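You operate a simulated robot arm through the tools that you are given. There is no shell and no other tool.

The job below is to be done with a simulated robot arm. You get a single attempt, and the scene is never put back.

Task
Top the steel bath up to its red line; run it 5 minutes.
Fine: lid shut, one press of start; wait until the display says DONE.

It is judged by the outcome, as a careful person would: the job done as asked, and still so three seconds after it is handed in. It fails if anything else is knocked over, pushed out of place, dropped, spilled or broken. A push-on lid holds only when it is set on centred and level and pressed home; a screw cap is set on level and turned clockwise until tight.

Robot
A 6-joint arm with a fingered hand, fixed in place. Base frame: the origin is on the floor under the middle of its stand, x ahead of it, y to its left, z up; the work surface is at about z = 793. Lengths are in mm, angles in rad, forces in N, time in s.
With the tool pointing down near the work surface it reaches from about 100 to 800 mm from the base axis. Its first joint turns from -2.897 to 2.897 rad. Payload 5 kg.
The tool frame sits at the grasp point between the pads (the TCP): z along the fingers, y along the line on which they close. The tips reach 36 mm beyond it. The gripper opens to 120 mm; its body begins 42 mm behind the TCP. The gripper is a hand of 4 fingers: y runs from the thumb to the fingers, the wrist lies at [-19, -123, -211] in the tool frame, and closing takes about 1.5 s.
Orientation is told as [roll, pitch, yaw] about the base's x, y, z axes, in that order, counted from this pose: with the fingers straight down and the wrist toward the robot, the tool's x, y and z point along [0, 1, 0], [1, 0, 0] and [0, 0, -1] of the base frame.

Tools
- The arm moves only by the tool move_arm. Its argument "commands" is text: rows parted by semicolons, each of 7 numbers parted by spaces: the shift along the tool's x, y, z in mm, then the turn, a rotation vector about the tool's x, y, z in rad, then the finger opening in mm, from 0 to 120. In form: tx ty tz ax ay az claw; .... A call has 1 to 20 rows; each row shifts and turns the commanded pose from where the row before left it, along the tool's axes as they then stand. A row lasts 0.2 s, in which the tool goes at most 50 mm and 0.15 rad; a call with a longer step from one row to the next is refused whole, and so is a gripper value outside its range. A pose out of reach is approached as far as the arm can. The call stops where the force on the tool passes 40 N (or 10 N more than at its start, if that is more) or the arm is blocked; 0.2 s more then pass. The fingers move at their own pace (about 45 mm/s each) and stop on an object; they squeeze with about 27 N. The grip force told is the motor's: it shows also when the fingers shut on nothing. Time passes only in rows, and 0.2 s behind the last, so rows that do not move let the fingers close. It gives the time, the measured TCP pose, the force on the tool (base axes), the opening and the grip force at its end, in the units of the frame above (readings bear some noise), with the torque about the TCP (base axes, N m) and any sound that the robot's microphone picked up, and new pictures: "pictures" is both (left out), scene, wrist or none.
- Cameras (640 x 400 px; columns grow to the right, rows downward): "scene" is fixed at [402.3, 652.1, 1480.2]; the picture's right is [-0.77, -0.64, 0.00], its down [-0.49, 0.59, -0.65] and it looks along [0.41, -0.50, -0.76] (base axes); focal length 310 px, centre (320, 200). "wrist" rides on the gripper at [73, -101, -142] in the tool frame; the picture's right is [-0.79, 0.29, -0.54], its down [-0.56, -0.70, 0.44] and it looks along [-0.25, 0.65, 0.71] (tool axes); focal length 280 px, centre (320, 200). There is no depth. A picture from a camera that has moved, and an enlarged one, comes with that camera's place and axes in the base frame and with its lens.
- lift_body(by): slides the trunk up (or, below 0, down) by that many mm; the arm rides with it, the base frame stays. It gives what a move gives, with no picture.
- set_grasp(shape): the hand has 4 fingers and takes this shape, open, in about a second: jaw (thumb against the fingers, like two jaws); tri (thumb and two fingers); tip (a fingertip pinch); poke (one finger out to press); point (the index stretched); flat (the hand flat); cup (the hand cupped); fist (a fist). The gripper value then closes the fingers along that shape, each until it touches; the sizes above hold for jaw. It gives what a move gives, with no picture.
- close_up(camera, box): a new picture of the part [left, top, right, bottom] of that camera's present view, enlarged. No time passes.
- finish_job(): hands the job in; it is judged then, once.

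Places have to be worked out from the pictures, the camera data and where the tool is seen. Open the gripper and draw the arm clear of the work before you hand the job in, unless the task says otherwise.

The tools are called after "Request:" as a command line: name --argument value ..., lists and objects as JSON in quotes. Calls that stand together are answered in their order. move_arm: Moves the arm, as the interface text tells. Its arguments: {"type":"object","properties":{"commands":{"type":"string"},"pictures":{"type":"string","enum":["both","scene","wrist","none"]}},"required":["commands"]} The other tools are called the same way: lift_body (by) moves the trunk up or down; set_grasp (shape) gives the hand a shape; close_up (camera, box) takes an enlarged picture of a part of a camera's view; finish_job () hands the job in.

At the start:

```text
time_s: 0.0
position: [565.6, 435.8, 1229.9]
tool_rot: [-0.001, -0.001, -0.001]
force: [0.0, -0.8, 0.4]
wrist_torque: [-0.01, -0.03, -0.03]
grip_width: 119.8
grip_force: 0.0
shape: jaw
trunk travel left (down, up): [-775.0, 65.0]
```

scene: 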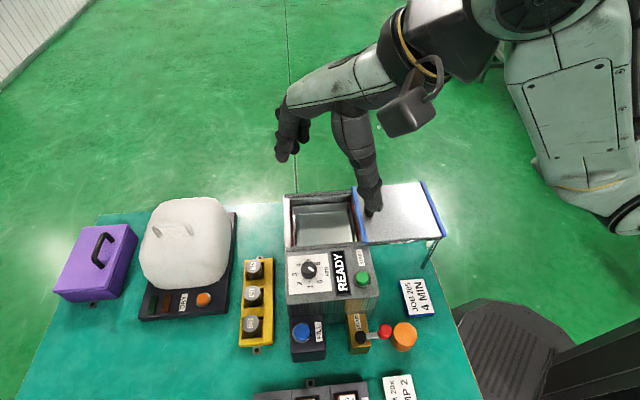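
wrist: 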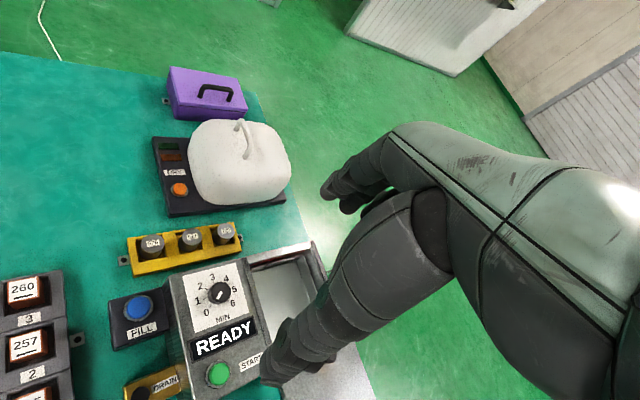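

The pictures show a bath with a timer knob, a READY display, a green start button, a FILL button and a DRAIN lever, plus other devices. I take enlarged views before moving anything.

Request:
close_up --camera "scene" --box '[240, 180, 460, 380]'

Request:
close_up --camera "wrist" --box '[80, 220, 380, 400]'

Request:
close_up --camera "scene" --box '[240, 300, 460, 400]'

Request:
close_up --camera "scene" --box '[270, 180, 370, 260]'

```text
2.00 times, centred on (350, 280) of scene
camera zoom: at [402.3, 652.1, 1480.2], right [-0.77, -0.64, 0.0], down [-0.49, 0.59, -0.65], along [0.41, -0.5, -0.76], focal length 619 px, centre (260, 40)
```

zoom: 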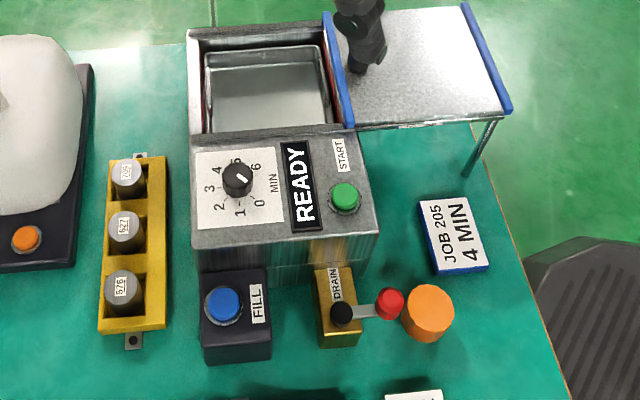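

```text
2.13 times, centred on (230, 310) of wrist
camera zoom: at [465.5, 506.7, 1373.2], right [0.29, -0.79, 0.54], down [-0.7, -0.56, -0.44], along [0.65, -0.25, -0.71], focal length 598 px, centre (512, -35)
```

zoom: 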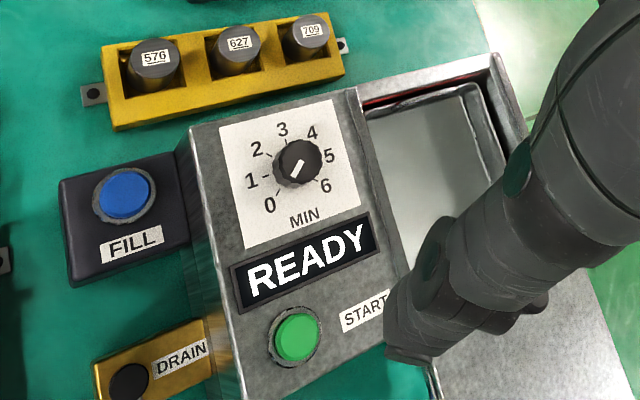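

```text
2.91 times, centred on (350, 350) of scene
camera zoom: at [402.3, 652.1, 1480.2], right [-0.77, -0.64, 0.0], down [-0.49, 0.59, -0.65], along [0.41, -0.5, -0.76], focal length 900 px, centre (233, -236)
```

zoom: 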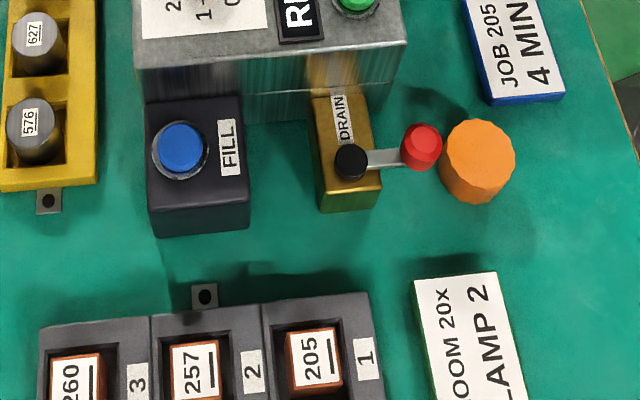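

```text
5.00 times, centred on (320, 220) of scene
camera zoom: at [402.3, 652.1, 1480.2], right [-0.77, -0.64, 0.0], down [-0.49, 0.59, -0.65], along [0.41, -0.5, -0.76], focal length 1548 px, centre (320, 100)
```

zoom: 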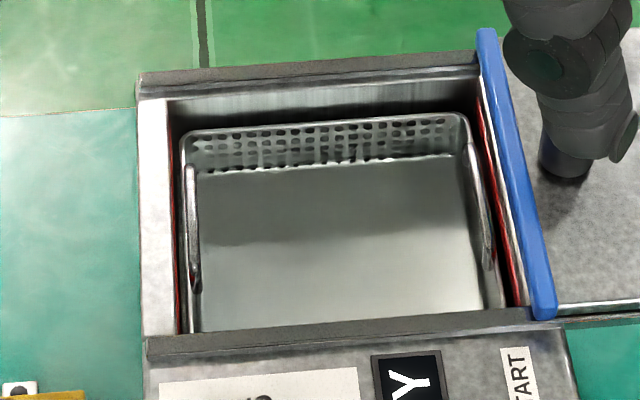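

The arm is well above everything (z about 1230). I move the hand back toward the robot and to its right, so the wrist camera looks onto the bath, the lid and the panel.

Request:
move_arm --commands "-39.3 -19.3 0 0 0 0 120; -39.3 -19.3 0 0 0 0 120; -39.3 -19.3 0 0 0 0 120; -39.3 -19.3 0 0 0 0 120; -39.3 -19.3 0 0 0 0 120; -39.3 -19.3 0 0 0 0 120; 0 0 0 0 0 0 120"

```text
time_s: 1.6
position: [485.1, 207.7, 1169.0]
tool_rot: [0.001, -0.006, 0.002]
force: [-0.1, 0.7, -0.6]
wrist_torque: [0.0, -0.04, 0.0]
grip_width: 119.9
grip_force: 0.1
shape: jaw
out of reach, approached as far as the arm can: row 2, 3, 4, 5, 6
trunk travel left (down, up): [-775.0, 65.0]
camera wrist: at [383.7, 278.3, 1313.0], right [0.29, -0.79, 0.54], down [-0.7, -0.56, -0.45], along [0.66, -0.25, -0.71], focal length 280 px, centre (320, 200)
```

scene: 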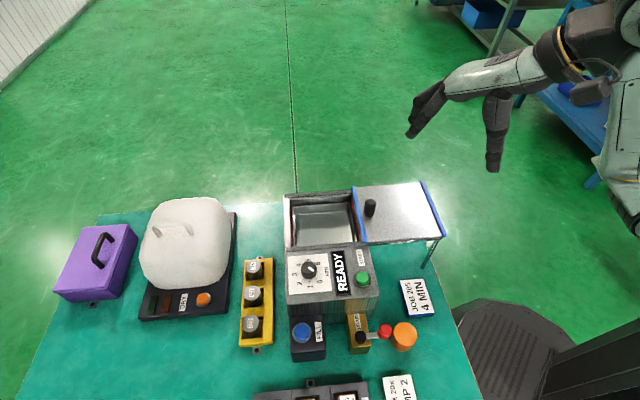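
wrist: 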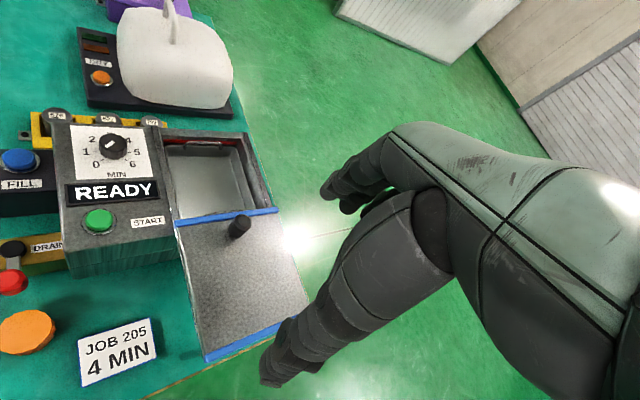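

The lid is a slide plate with a black knob near its bath-side edge. I enlarge the wrist view of the panel, the bath and the lid.

Request:
close_up --camera "wrist" --box '[60, 100, 300, 250]'

Request:
close_up --camera "wrist" --box '[80, 110, 180, 172]'

Request:
close_up --camera "wrist" --box '[160, 120, 290, 220]'

Request:
close_up --camera "scene" --box '[340, 170, 460, 280]'

Request:
close_up --camera "scene" --box '[270, 180, 370, 260]'

Request:
close_up --camera "scene" --box '[280, 245, 380, 305]'

```text
2.67 times, centred on (180, 175) of wrist
camera zoom: at [383.7, 278.3, 1313.0], right [0.29, -0.79, 0.54], down [-0.7, -0.56, -0.45], along [0.66, -0.25, -0.71], focal length 748 px, centre (693, 267)
```

zoom: 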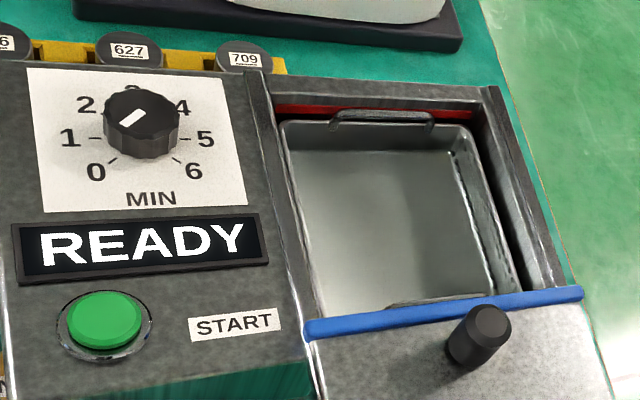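

```text
6.40 times, centred on (130, 141) of wrist
camera zoom: at [383.7, 278.3, 1313.0], right [0.29, -0.79, 0.54], down [-0.7, -0.56, -0.45], along [0.66, -0.25, -0.71], focal length 1794 px, centre (1536, 578)
```

zoom: 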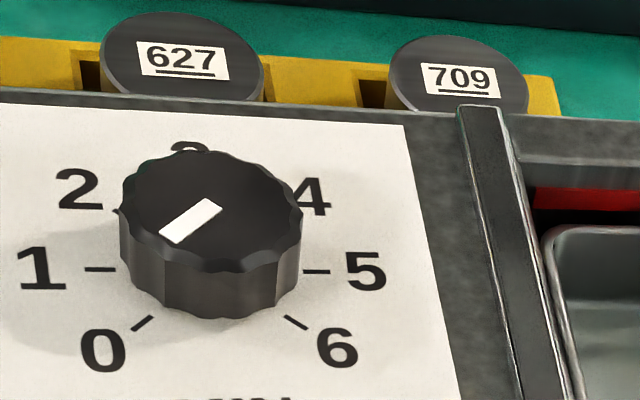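

```text
4.00 times, centred on (225, 170) of wrist
camera zoom: at [383.7, 278.3, 1313.0], right [0.29, -0.79, 0.54], down [-0.7, -0.56, -0.45], along [0.66, -0.25, -0.71], focal length 1122 px, centre (700, 320)
```

zoom: 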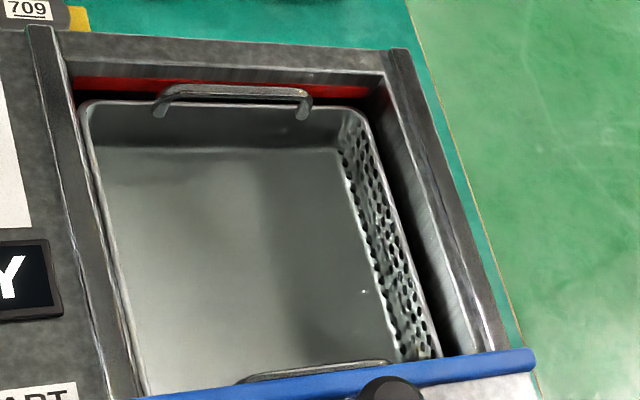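

```text
3.64 times, centred on (400, 225) of scene
camera zoom: at [402.3, 652.1, 1480.2], right [-0.77, -0.64, 0.0], down [-0.49, 0.59, -0.65], along [0.41, -0.5, -0.76], focal length 1126 px, centre (29, 109)
```

zoom: 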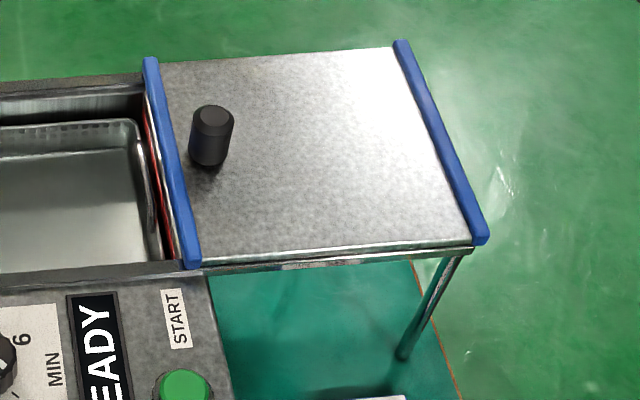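

```text
5.00 times, centred on (320, 220) of scene
camera zoom: at [402.3, 652.1, 1480.2], right [-0.77, -0.64, 0.0], down [-0.49, 0.59, -0.65], along [0.41, -0.5, -0.76], focal length 1548 px, centre (320, 100)
```

zoom: 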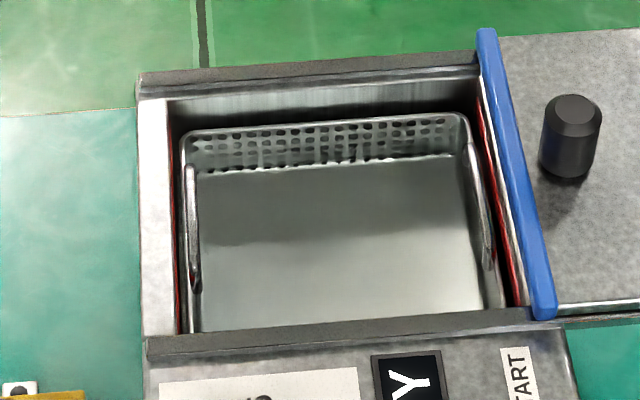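

```text
6.40 times, centred on (330, 275) of scene
camera zoom: at [402.3, 652.1, 1480.2], right [-0.77, -0.64, 0.0], down [-0.49, 0.59, -0.65], along [0.41, -0.5, -0.76], focal length 1981 px, centre (256, -280)
```

zoom: 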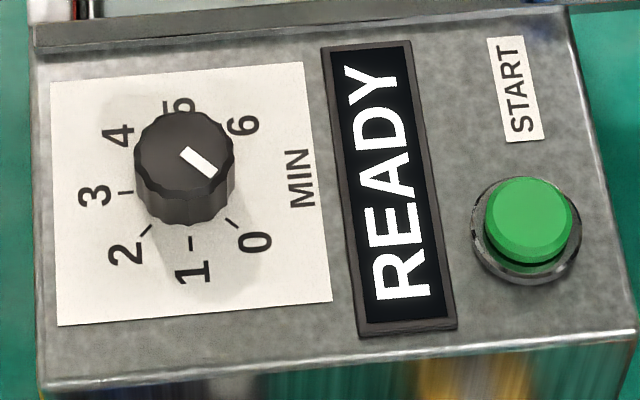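

The dial points at 0, 45° per minute with 5 at the right. The water stands in the basket below a red band on the wall. From both cameras I judge the unit to be turned about 45°: start button near (513,388,927), dial knob top near (602,443,937), FILL top near (549,526,868), lid knob top near (593,247,964). I turn the tool by 45° yaw to match, lowering slightly.

Request:
move_arm --commands "0 0 10 0 0 -0.131 120; 0 0 10 0 0 -0.131 120; 0 0 10 0 0 -0.131 120; 0 0 10 0 0 -0.131 120; 0 0 10 0 0 -0.131 120; 0 0 10 0 0 -0.131 120; 0 0 0 0 0 0 120"

Request:
set_grasp --shape "poke"

```text
time_s: 3.2
position: [482.0, 210.8, 1110.4]
tool_rot: [0.0, 0.001, 0.789]
force: [0.1, -0.7, 0.1]
wrist_torque: [0.0, -0.02, -0.01]
grip_width: 119.7
grip_force: 0.1
shape: jaw
trunk travel left (down, up): [-775.0, 65.0]
camera wrist: at [359.9, 187.5, 1254.3], right [0.76, -0.35, 0.54], down [-0.1, -0.89, -0.44], along [0.64, 0.29, -0.71], focal length 280 px, centre (320, 200)
```

scene: 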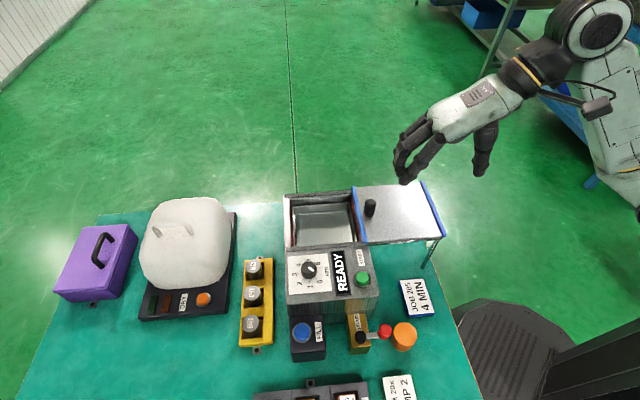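
wrist: 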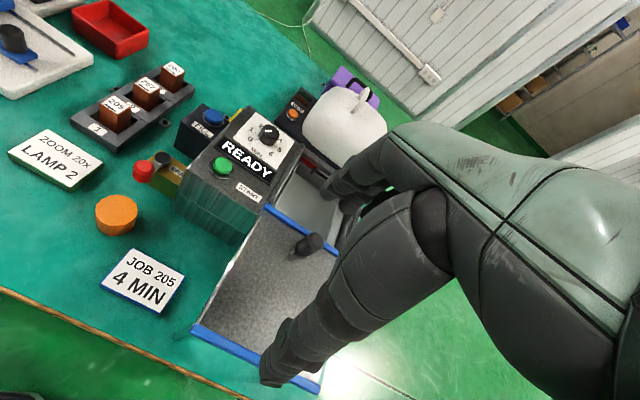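

```text
time_s: 4.1
position: [482.5, 209.5, 1110.7]
tool_rot: [0.0, 0.001, 0.787]
force: [-0.3, 0.0, -0.5]
wrist_torque: [0.0, -0.03, 0.0]
grip_width: 0.1
grip_force: 0.0
shape: poke
trunk travel left (down, up): [-775.0, 65.0]
```

The hand is in poke shape at (482,210,1110), with yaw near 45°. I move at the same height toward the FILL button and look at where the poking fingertip is.

Request:
move_arm --commands "27.2 35 0 0 0 0 120; 27.2 35 0 0 0 0 120; 27.2 35 0 0 0 0 120; 27.2 35 0 0 0 0 120; 27.2 35 0 0 0 0 120; 27.2 35 0 0 0 0 120; 0 0 0 0 0 0 120; 0 0 0 0 0 0 120"

Request:
close_up --camera "scene" --box '[240, 180, 480, 340]'

Request:
close_up --camera "wrist" --box '[180, 200, 420, 400]'

```text
time_s: 5.9
position: [515.4, 475.1, 1113.1]
tool_rot: [-0.002, 0.001, 0.787]
force: [0.0, 0.3, 0.3]
wrist_torque: [-0.01, 0.02, 0.0]
grip_width: 0.1
grip_force: 0.0
shape: poke
trunk travel left (down, up): [-775.0, 65.0]
camera wrist: at [392.3, 452.8, 1255.8], right [0.76, -0.35, 0.54], down [-0.1, -0.89, -0.44], along [0.64, 0.28, -0.71], focal length 280 px, centre (320, 200)
```

scene: 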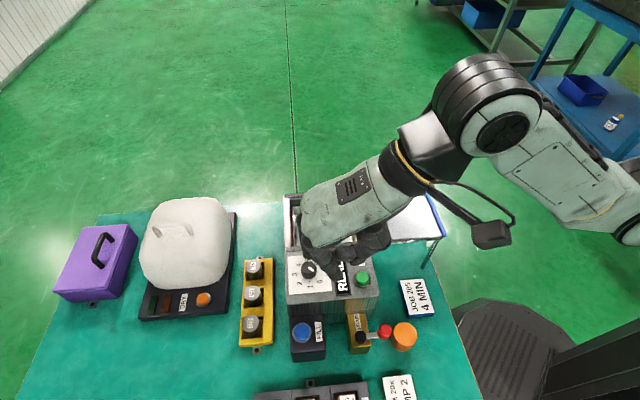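
wrist: 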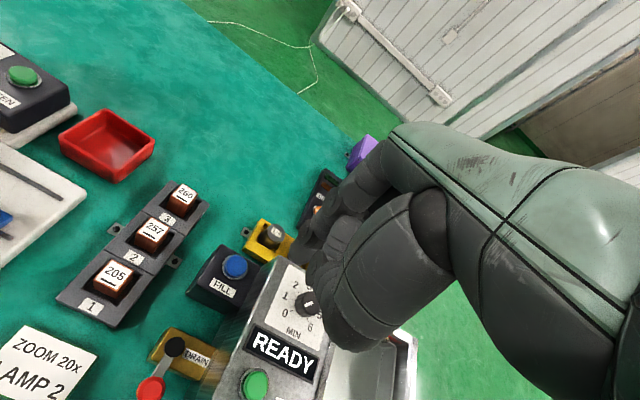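

```text
2.50 times, centred on (360, 260) of scene
camera zoom: at [402.3, 652.1, 1480.2], right [-0.77, -0.64, 0.0], down [-0.49, 0.59, -0.65], along [0.41, -0.5, -0.76], focal length 774 px, centre (220, 50)
```

zoom: 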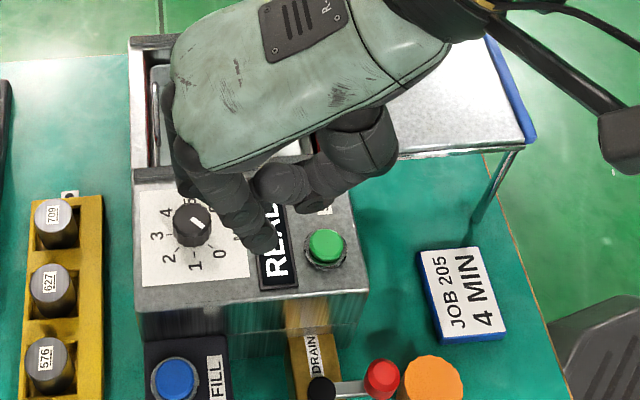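

```text
2.00 times, centred on (300, 300) of wrist
camera zoom: at [392.3, 452.8, 1255.8], right [0.76, -0.35, 0.54], down [-0.1, -0.89, -0.44], along [0.64, 0.28, -0.71], focal length 561 px, centre (360, 0)
```

zoom: 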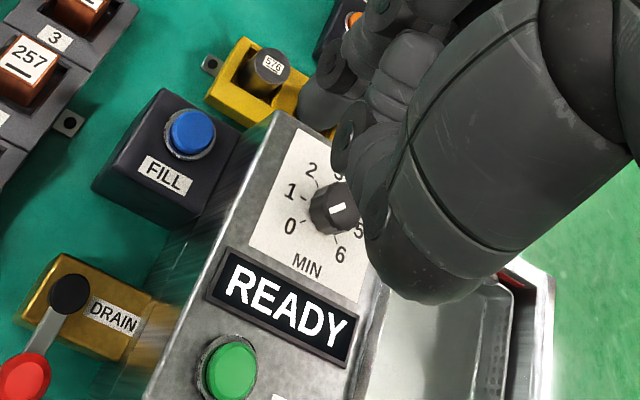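

The poke finger points down with the thumb and other fingers curled. I enlarge both views to fix exactly where the tip is.

Request:
close_up --camera "scene" --box '[290, 225, 390, 295]'

Request:
close_up --camera "wrist" --box '[270, 180, 390, 300]'

```text
5.71 times, centred on (340, 260) of scene
camera zoom: at [402.3, 652.1, 1480.2], right [-0.77, -0.64, 0.0], down [-0.49, 0.59, -0.65], along [0.41, -0.5, -0.76], focal length 1769 px, centre (206, -143)
```

zoom: 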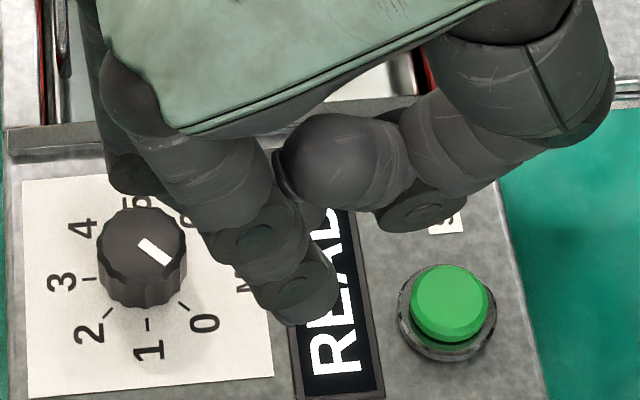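

```text
3.33 times, centred on (330, 240) of wrist
camera zoom: at [392.3, 452.8, 1255.8], right [0.76, -0.35, 0.54], down [-0.1, -0.89, -0.44], along [0.64, 0.28, -0.71], focal length 935 px, centre (287, 67)
```

zoom: 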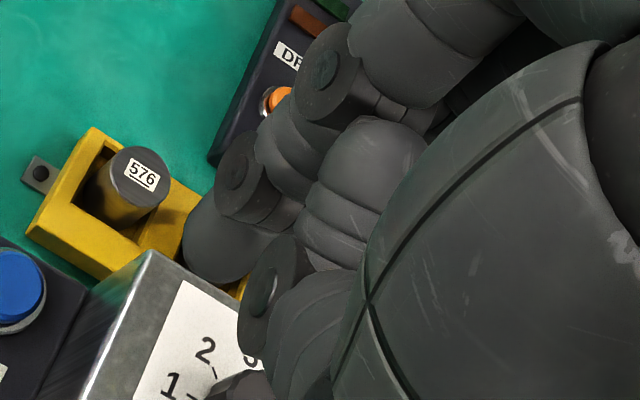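

I judge the poke tip at about (+8, +2, +42) mm in the tool frame. I move so that it stands above FILL (about 549,526), coming down to TCP z around 963, and check the alignment and clearances.

Request:
move_arm --commands "2.2 29 0 0 0 0 120; 2.2 29 0 0 0 0 120; 0 0 40 0 0 0 120; 0 0 40 0 0 0 120; 0 0 40 0 0 0 120; 0 0 30 0 0 0 120; 0 0 0 0 0 0 120; 0 0 0 0 0 0 120"

Request:
close_up --camera "scene" --box '[240, 240, 400, 360]'

Request:
close_up --camera "wrist" --box '[220, 180, 400, 330]'

```text
time_s: 7.7
position: [554.0, 517.5, 960.1]
tool_rot: [-0.002, 0.0, 0.788]
force: [-0.2, -0.3, 0.0]
wrist_torque: [-0.02, 0.03, -0.03]
grip_width: 0.0
grip_force: 0.1
shape: poke
trunk travel left (down, up): [-775.0, 65.0]
camera wrist: at [431.1, 495.9, 1102.7], right [0.76, -0.35, 0.54], down [-0.1, -0.89, -0.44], along [0.64, 0.28, -0.71], focal length 280 px, centre (320, 200)
```

scene: 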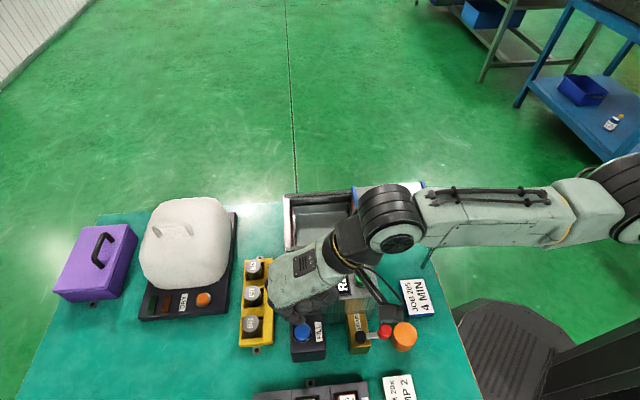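
wrist: 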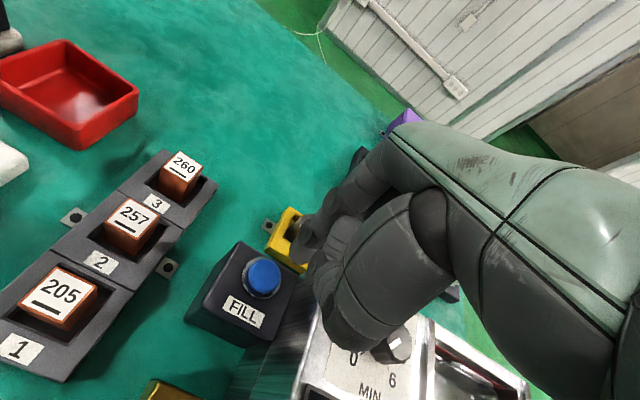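

```text
3.33 times, centred on (320, 300) of scene
camera zoom: at [402.3, 652.1, 1480.2], right [-0.77, -0.64, 0.0], down [-0.49, 0.59, -0.65], along [0.41, -0.5, -0.76], focal length 1032 px, centre (320, -133)
```

zoom: 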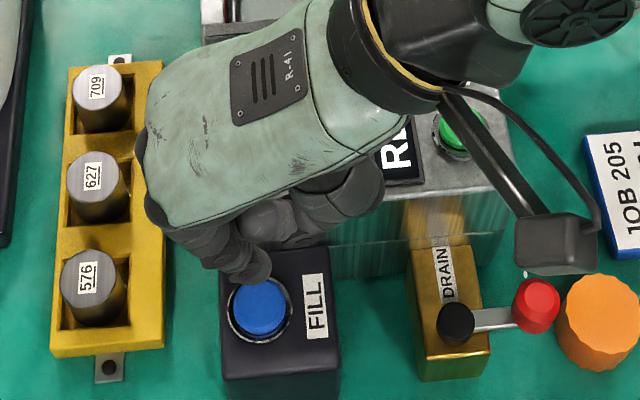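

```text
2.67 times, centred on (310, 255) of wrist
camera zoom: at [431.1, 495.9, 1102.7], right [0.76, -0.35, 0.54], down [-0.1, -0.89, -0.44], along [0.64, 0.28, -0.71], focal length 748 px, centre (347, 53)
```

zoom: 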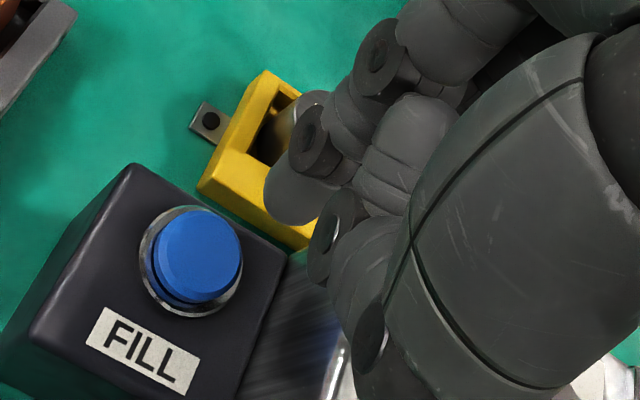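

Alignment looks right: the tip hangs just above FILL. Straight down, the folded fingers would come close to the panel edge. So I shift left 18 mm and tilt the hand 0.45 rad about the tool y axis, keeping the fingertip lowest and lifting the folded fingers away from the panel.

Request:
move_arm --commands "18.5 1 0 0 0 0 120; 0 0 0 0 -0.15 0 120; 0 0 0 0 -0.15 0 120; 0 0 0 0 -0.15 0 120; 0 0 0 0 0 0 120; 0 0 0 0 0 0 120"

Request:
close_up --camera "scene" --box '[240, 240, 400, 360]'

Request:
close_up --camera "wrist" --box '[220, 180, 400, 330]'

```text
time_s: 9.1
position: [539.8, 532.5, 960.4]
tool_rot: [-0.454, 0.001, 0.786]
force: [0.6, 0.3, -0.4]
wrist_torque: [-0.05, 0.0, 0.01]
grip_width: 0.0
grip_force: 0.0
shape: poke
trunk travel left (down, up): [-775.0, 65.0]
camera wrist: at [379.0, 548.6, 1058.8], right [0.54, -0.13, 0.83], down [0.0, -0.99, -0.15], along [0.84, 0.08, -0.53], focal length 280 px, centre (320, 200)
```

scene: 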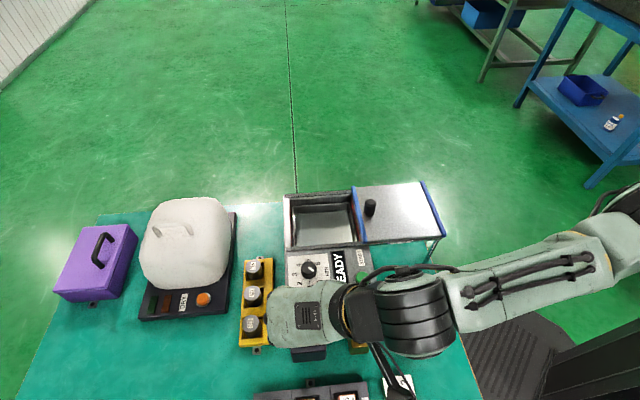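
wrist: 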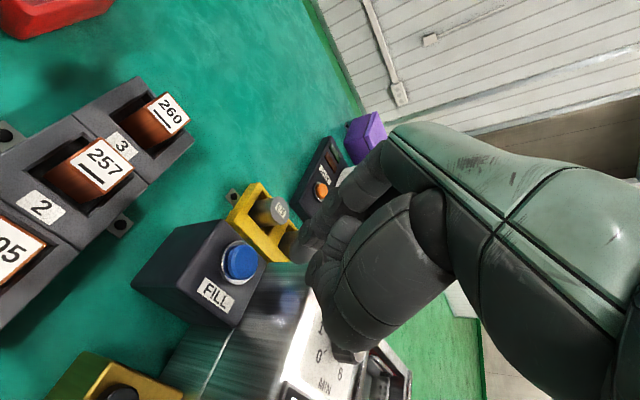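

```text
3.33 times, centred on (320, 300) of scene
camera zoom: at [402.3, 652.1, 1480.2], right [-0.77, -0.64, 0.0], down [-0.49, 0.59, -0.65], along [0.41, -0.5, -0.76], focal length 1032 px, centre (320, -133)
```

zoom: 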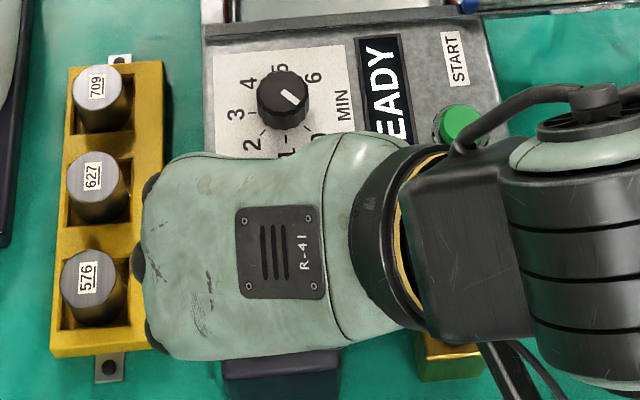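

```text
2.67 times, centred on (310, 255) of wrist
camera zoom: at [379.0, 548.6, 1058.8], right [0.54, -0.13, 0.83], down [0.0, -0.99, -0.15], along [0.84, 0.08, -0.53], focal length 748 px, centre (347, 53)
```

zoom: 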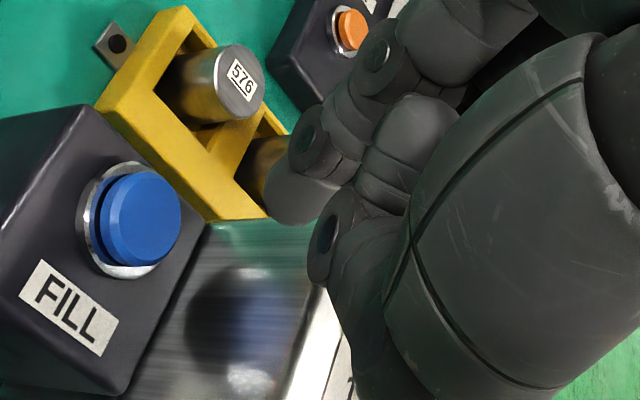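

The scene camera now sees the whole bath past the hand, and the tip should be about 50 mm above the FILL button. I descend 42 mm vertically and check the force.

Request:
move_arm --commands "6.14 0 12.58 0 0 0 120; 6.14 0 12.58 0 0 0 120; 6.14 0 12.58 0 0 0 120; 0 0 0 0 0 0 120"

Request:
close_up --camera "wrist" --box '[220, 180, 400, 330]'

Request:
close_up --camera "scene" --box '[270, 180, 370, 260]'

```text
time_s: 10.1
position: [541.0, 531.8, 918.2]
tool_rot: [-0.451, 0.001, 0.789]
force: [0.2, -0.2, -0.6]
wrist_torque: [-0.02, 0.01, 0.02]
grip_width: 0.0
grip_force: 0.0
shape: poke
trunk travel left (down, up): [-775.0, 65.0]
camera wrist: at [379.8, 548.0, 1016.3], right [0.54, -0.13, 0.83], down [0.0, -0.99, -0.15], along [0.84, 0.08, -0.53], focal length 280 px, centre (320, 200)
```

scene: 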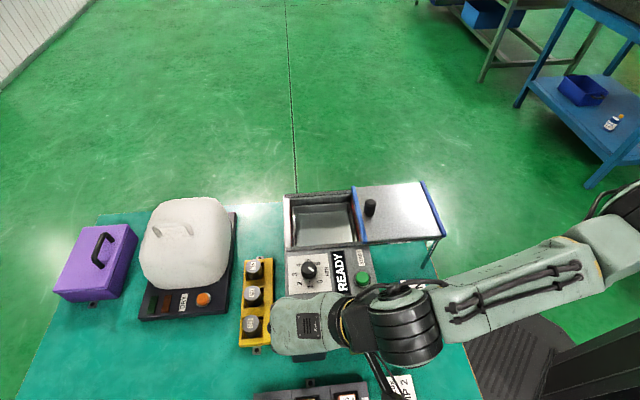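
wrist: 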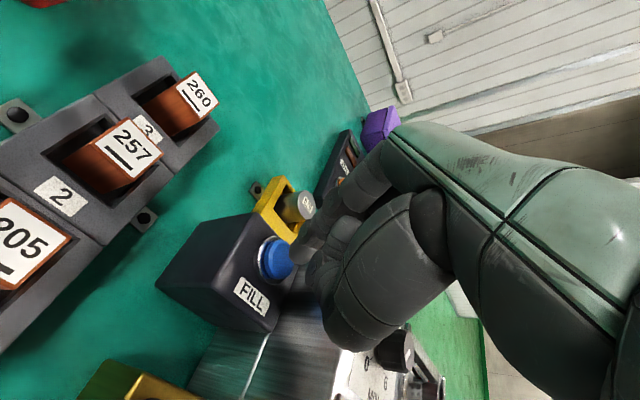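

```text
2.67 times, centred on (310, 255) of wrist
camera zoom: at [379.8, 548.0, 1016.3], right [0.54, -0.13, 0.83], down [0.0, -0.99, -0.15], along [0.84, 0.08, -0.53], focal length 748 px, centre (347, 53)
```

zoom: 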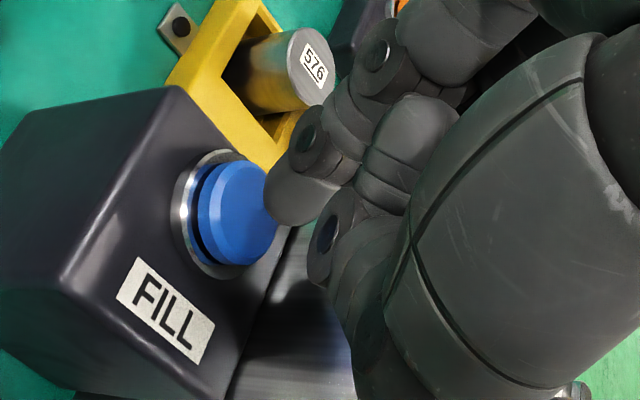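

```text
5.00 times, centred on (320, 220) of scene
camera zoom: at [402.3, 652.1, 1480.2], right [-0.77, -0.64, 0.0], down [-0.49, 0.59, -0.65], along [0.41, -0.5, -0.76], focal length 1548 px, centre (320, 100)
```

zoom: 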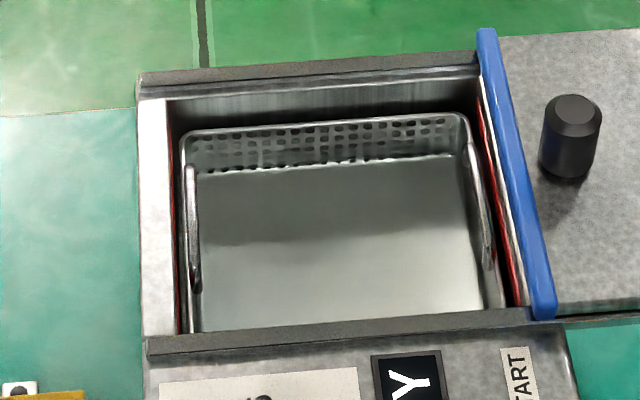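

Nothing touched yet; the tip is about 10 mm above the button, well centred. I creep down a further 8 mm and read the force.

Request:
move_arm --commands "1.75 0 3.6 0 0 0 120; 1.75 0 3.6 0 0 0 120; 0 0 0 0 0 0 120" --pictures "scene"

Request:
close_up --camera "wrist" --box '[220, 180, 400, 330]'

Request:
close_up --camera "scene" --box '[270, 180, 370, 260]'

```text
time_s: 10.9
position: [540.5, 532.1, 910.5]
tool_rot: [-0.45, 0.0, 0.788]
force: [0.0, -0.8, -0.5]
wrist_torque: [0.03, -0.02, 0.01]
grip_width: 0.0
grip_force: 0.1
shape: poke
trunk travel left (down, up): [-775.0, 65.0]
```

scene: 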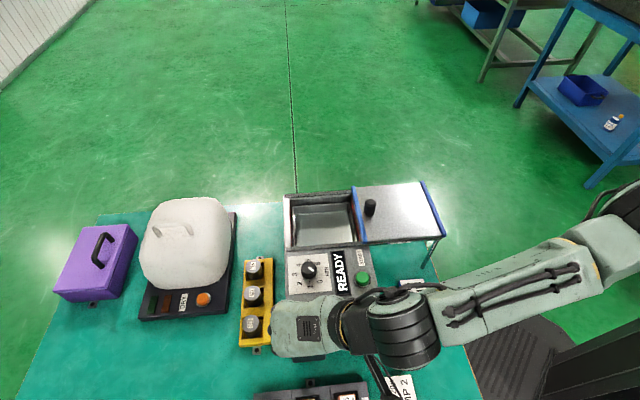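

```text
2.67 times, centred on (310, 255) of wrist
camera zoom: at [379.5, 548.9, 1008.0], right [0.54, -0.13, 0.83], down [0.0, -0.99, -0.15], along [0.84, 0.08, -0.53], focal length 748 px, centre (347, 53)
```

zoom: 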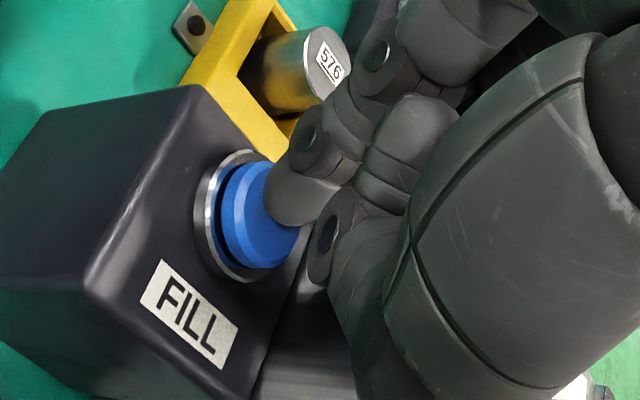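

```text
5.00 times, centred on (320, 220) of scene
camera zoom: at [402.3, 652.1, 1480.2], right [-0.77, -0.64, 0.0], down [-0.49, 0.59, -0.65], along [0.41, -0.5, -0.76], focal length 1548 px, centre (320, 100)
```

zoom: 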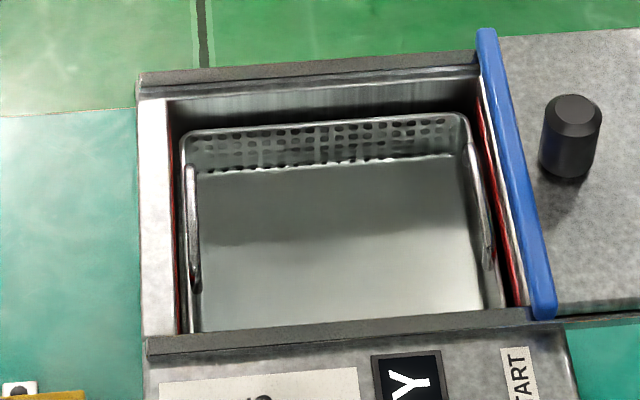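

Still no contact force, and the tip now overlaps the button face. I go down another 4 mm.

Request:
move_arm --commands "0.88 0 1.8 0 0 0 120; 0.88 0 1.8 0 0 0 120" --pictures "scene"

Request:
close_up --camera "scene" --box '[270, 180, 370, 260]'

Request:
close_up --camera "wrist" --box '[220, 180, 400, 330]'

```text
time_s: 11.5
position: [541.0, 531.7, 907.5]
tool_rot: [-0.451, -0.002, 0.787]
force: [0.4, 0.0, 2.7]
wrist_torque: [-0.02, -0.01, -0.01]
grip_width: 0.2
grip_force: 0.0
shape: poke
trunk travel left (down, up): [-775.0, 65.0]
```

scene: 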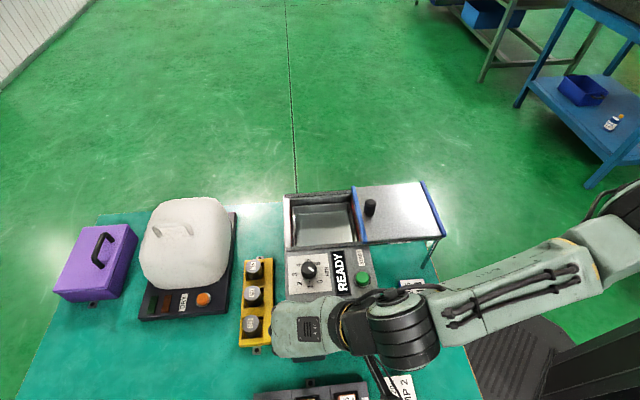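

```text
5.00 times, centred on (320, 220) of scene
camera zoom: at [402.3, 652.1, 1480.2], right [-0.77, -0.64, 0.0], down [-0.49, 0.59, -0.65], along [0.41, -0.5, -0.76], focal length 1548 px, centre (320, 100)
```

zoom: 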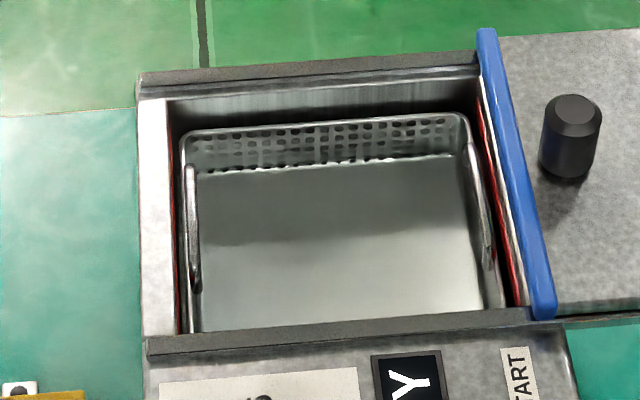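

```text
2.67 times, centred on (310, 255) of wrist
camera zoom: at [379.2, 548.6, 1004.8], right [0.54, -0.13, 0.83], down [0.0, -0.99, -0.16], along [0.84, 0.08, -0.53], focal length 748 px, centre (347, 53)
```

zoom: 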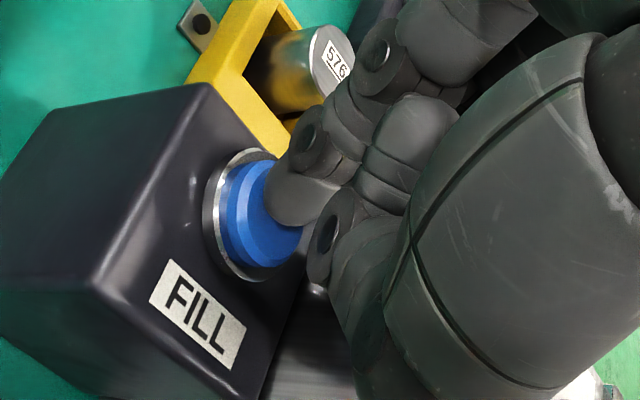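

Contact: 2.7 N and the button has begun to sink. I press 2 mm further and watch the water level.

Request:
move_arm --commands "0.88 0 1.8 0 0 0 120; 0 0 0 0 0 0 120" --pictures "scene"

Request:
close_up --camera "scene" --box '[270, 180, 370, 260]'

Request:
close_up --camera "wrist" --box '[220, 180, 400, 330]'

```text
time_s: 12.1
position: [541.4, 532.7, 905.9]
tool_rot: [-0.449, -0.003, 0.787]
force: [0.1, -0.2, 1.3]
wrist_torque: [-0.01, -0.03, 0.04]
grip_width: 0.0
grip_force: 0.0
shape: poke
trunk travel left (down, up): [-775.0, 65.0]
heard: click
```

scene: 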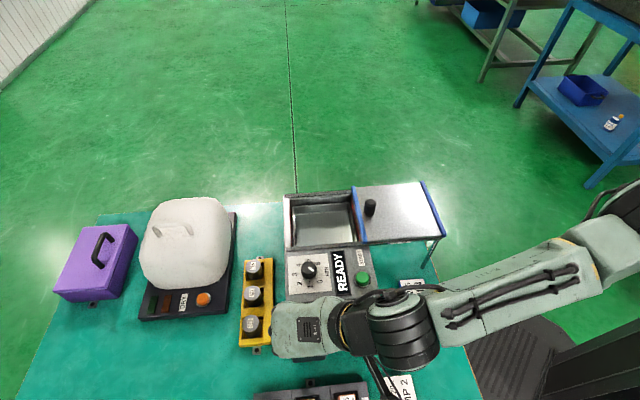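

```text
5.00 times, centred on (320, 220) of scene
camera zoom: at [402.3, 652.1, 1480.2], right [-0.77, -0.64, 0.0], down [-0.49, 0.59, -0.65], along [0.41, -0.5, -0.76], focal length 1548 px, centre (320, 100)
```

zoom: 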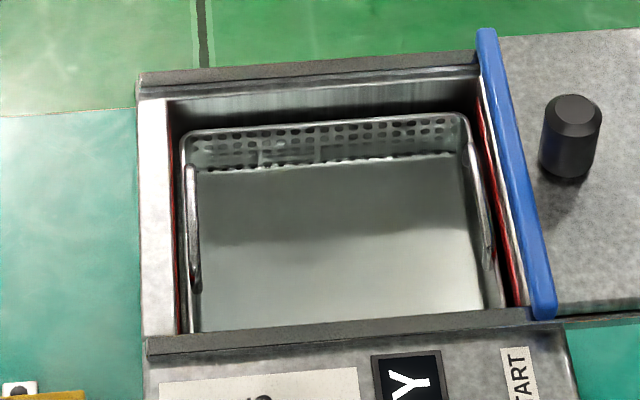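

```text
2.67 times, centred on (310, 255) of wrist
camera zoom: at [379.4, 548.7, 1003.2], right [0.54, -0.13, 0.83], down [0.0, -0.99, -0.16], along [0.84, 0.08, -0.53], focal length 748 px, centre (347, 53)
```

zoom: 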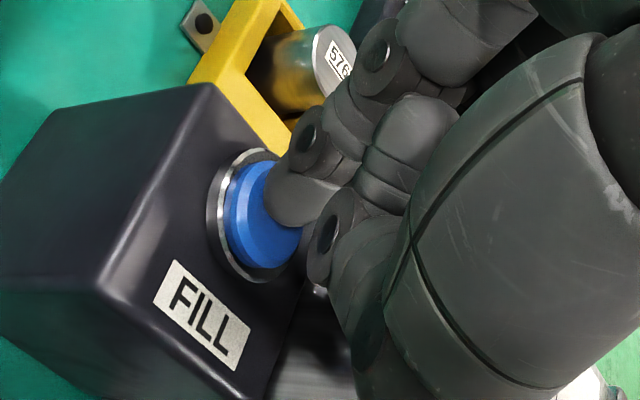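

A click was heard and the waterline looks very slightly higher. I hold still for about half a second to see whether the water keeps rising while the button is held.

Request:
move_arm --commands "0 0 0 0 0 0 120; 0 0 0 0 0 0 120" --pictures "none"

Request:
close_up --camera "scene" --box '[280, 185, 360, 250]'

```text
time_s: 12.7
position: [542.0, 533.6, 905.5]
tool_rot: [-0.45, -0.001, 0.786]
force: [0.5, 0.1, 2.9]
wrist_torque: [0.05, -0.01, 0.01]
grip_width: 0.0
grip_force: 0.1
shape: poke
trunk travel left (down, up): [-775.0, 65.0]
```

```text
6.15 times, centred on (320, 218) of scene
camera zoom: at [402.3, 652.1, 1480.2], right [-0.77, -0.64, 0.0], down [-0.49, 0.59, -0.65], along [0.41, -0.5, -0.76], focal length 1905 px, centre (320, 92)
```

zoom: 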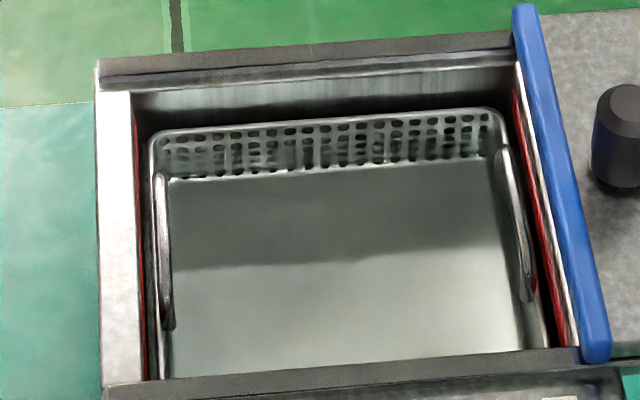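

The level change is hard to see so far. I hold for another second and take the same enlarged view to compare.

Request:
move_arm --commands "0 0 0 0 0 0 120; 0 0 0 0 0 0 120; 0 0 0 0 0 0 120; 0 0 0 0 0 0 120" --pictures "none"

Request:
close_up --camera "scene" --box '[280, 185, 360, 250]'

Request:
close_up --camera "wrist" --box '[220, 180, 400, 330]'

```text
time_s: 13.7
position: [540.7, 532.5, 904.1]
tool_rot: [-0.449, 0.0, 0.787]
force: [-1.4, 0.7, 2.8]
wrist_torque: [0.03, 0.0, 0.0]
grip_width: 0.1
grip_force: 0.1
shape: poke
trunk travel left (down, up): [-775.0, 65.0]
```

```text
6.15 times, centred on (320, 218) of scene
camera zoom: at [402.3, 652.1, 1480.2], right [-0.77, -0.64, 0.0], down [-0.49, 0.59, -0.65], along [0.41, -0.5, -0.76], focal length 1905 px, centre (320, 92)
```

zoom: 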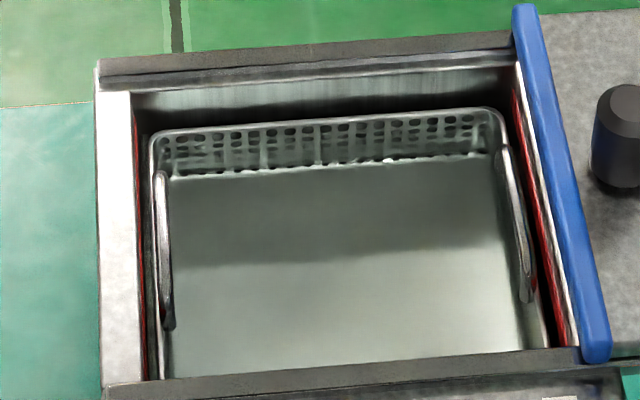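

```text
2.67 times, centred on (310, 255) of wrist
camera zoom: at [379.4, 548.7, 1003.0], right [0.54, -0.13, 0.83], down [0.0, -0.99, -0.15], along [0.84, 0.08, -0.53], focal length 748 px, centre (347, 53)
```

zoom: 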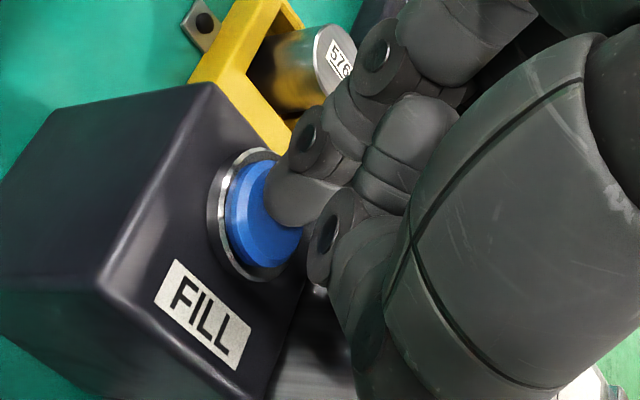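

The waterline has crept up a few pixels, so water runs while FILL is held, at roughly 2 mm/s. I hold for 2 s more and compare again.

Request:
move_arm --commands "0 0 0 0 0 0 120; 0 0 0 0 0 0 120; 0 0 0 0 0 0 120; 0 0 0 0 0 0 120; 0 0 0 0 0 0 120; 0 0 0 0 0 0 120; 0 0 0 0 0 0 120; 0 0 0 0 0 0 120; 0 0 0 0 0 0 120" --pictures "none"

Request:
close_up --camera "scene" --box '[280, 185, 360, 250]'

```text
time_s: 15.7
position: [539.4, 532.4, 905.8]
tool_rot: [-0.452, 0.0, 0.786]
force: [0.9, 0.3, 2.6]
wrist_torque: [0.01, 0.02, 0.0]
grip_width: 0.0
grip_force: 0.0
shape: poke
trunk travel left (down, up): [-775.0, 65.0]
```

```text
6.15 times, centred on (320, 218) of scene
camera zoom: at [402.3, 652.1, 1480.2], right [-0.77, -0.64, 0.0], down [-0.49, 0.59, -0.65], along [0.41, -0.5, -0.76], focal length 1905 px, centre (320, 92)
```

zoom: 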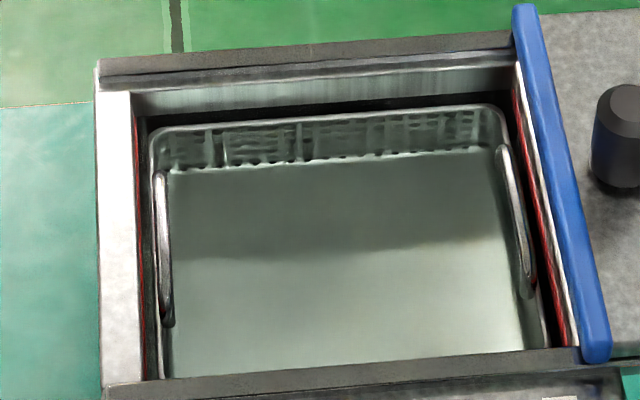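

The view through the water is changing: the perforations are now blurred as if covered. I need to find the true waterline, so I enlarge several parts of the bath.

Request:
close_up --camera "scene" --box '[280, 188, 320, 213]'

Request:
close_up --camera "scene" --box '[330, 188, 370, 213]'

Request:
close_up --camera "scene" --box '[340, 220, 372, 246]'

Request:
close_up --camera "scene" --box '[280, 220, 312, 246]'

```text
16.00 times, centred on (300, 200) of scene
camera zoom: at [402.3, 652.1, 1480.2], right [-0.77, -0.64, 0.0], down [-0.49, 0.59, -0.65], along [0.41, -0.5, -0.76], focal length 4952 px, centre (640, 192)
```

zoom: 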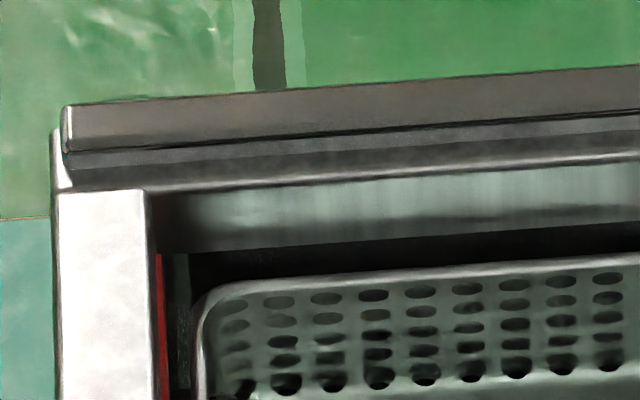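

```text
16.00 times, centred on (350, 200) of scene
camera zoom: at [402.3, 652.1, 1480.2], right [-0.77, -0.64, 0.0], down [-0.49, 0.59, -0.65], along [0.41, -0.5, -0.76], focal length 4952 px, centre (-160, 192)
```

zoom: 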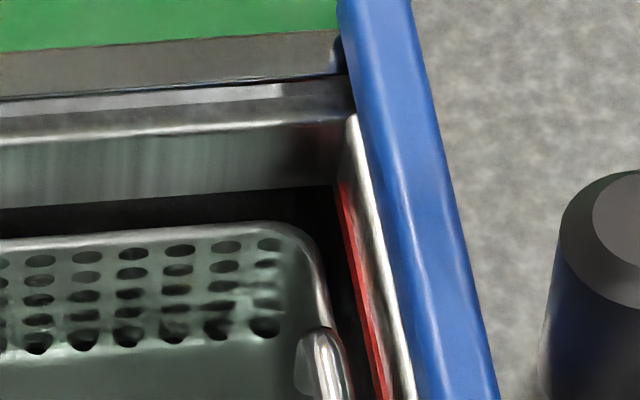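

```text
15.38 times, centred on (356, 233) of scene
camera zoom: at [402.3, 652.1, 1480.2], right [-0.77, -0.64, 0.0], down [-0.49, 0.59, -0.65], along [0.41, -0.5, -0.76], focal length 4762 px, centre (-234, -308)
```

zoom: 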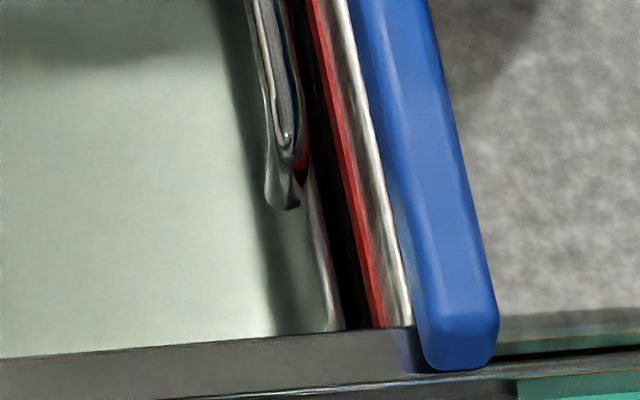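

```text
15.38 times, centred on (296, 233) of scene
camera zoom: at [402.3, 652.1, 1480.2], right [-0.77, -0.64, 0.0], down [-0.49, 0.59, -0.65], along [0.41, -0.5, -0.76], focal length 4762 px, centre (689, -308)
```

zoom: 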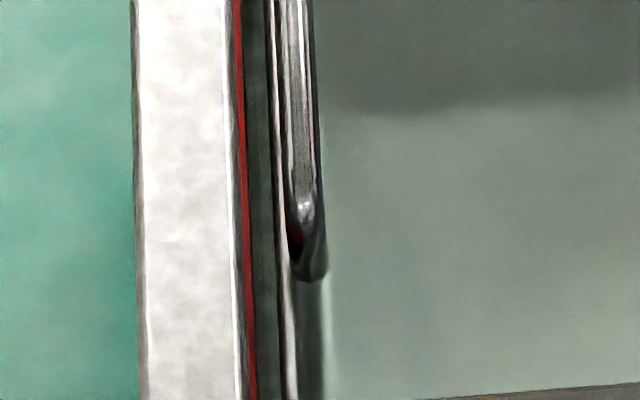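

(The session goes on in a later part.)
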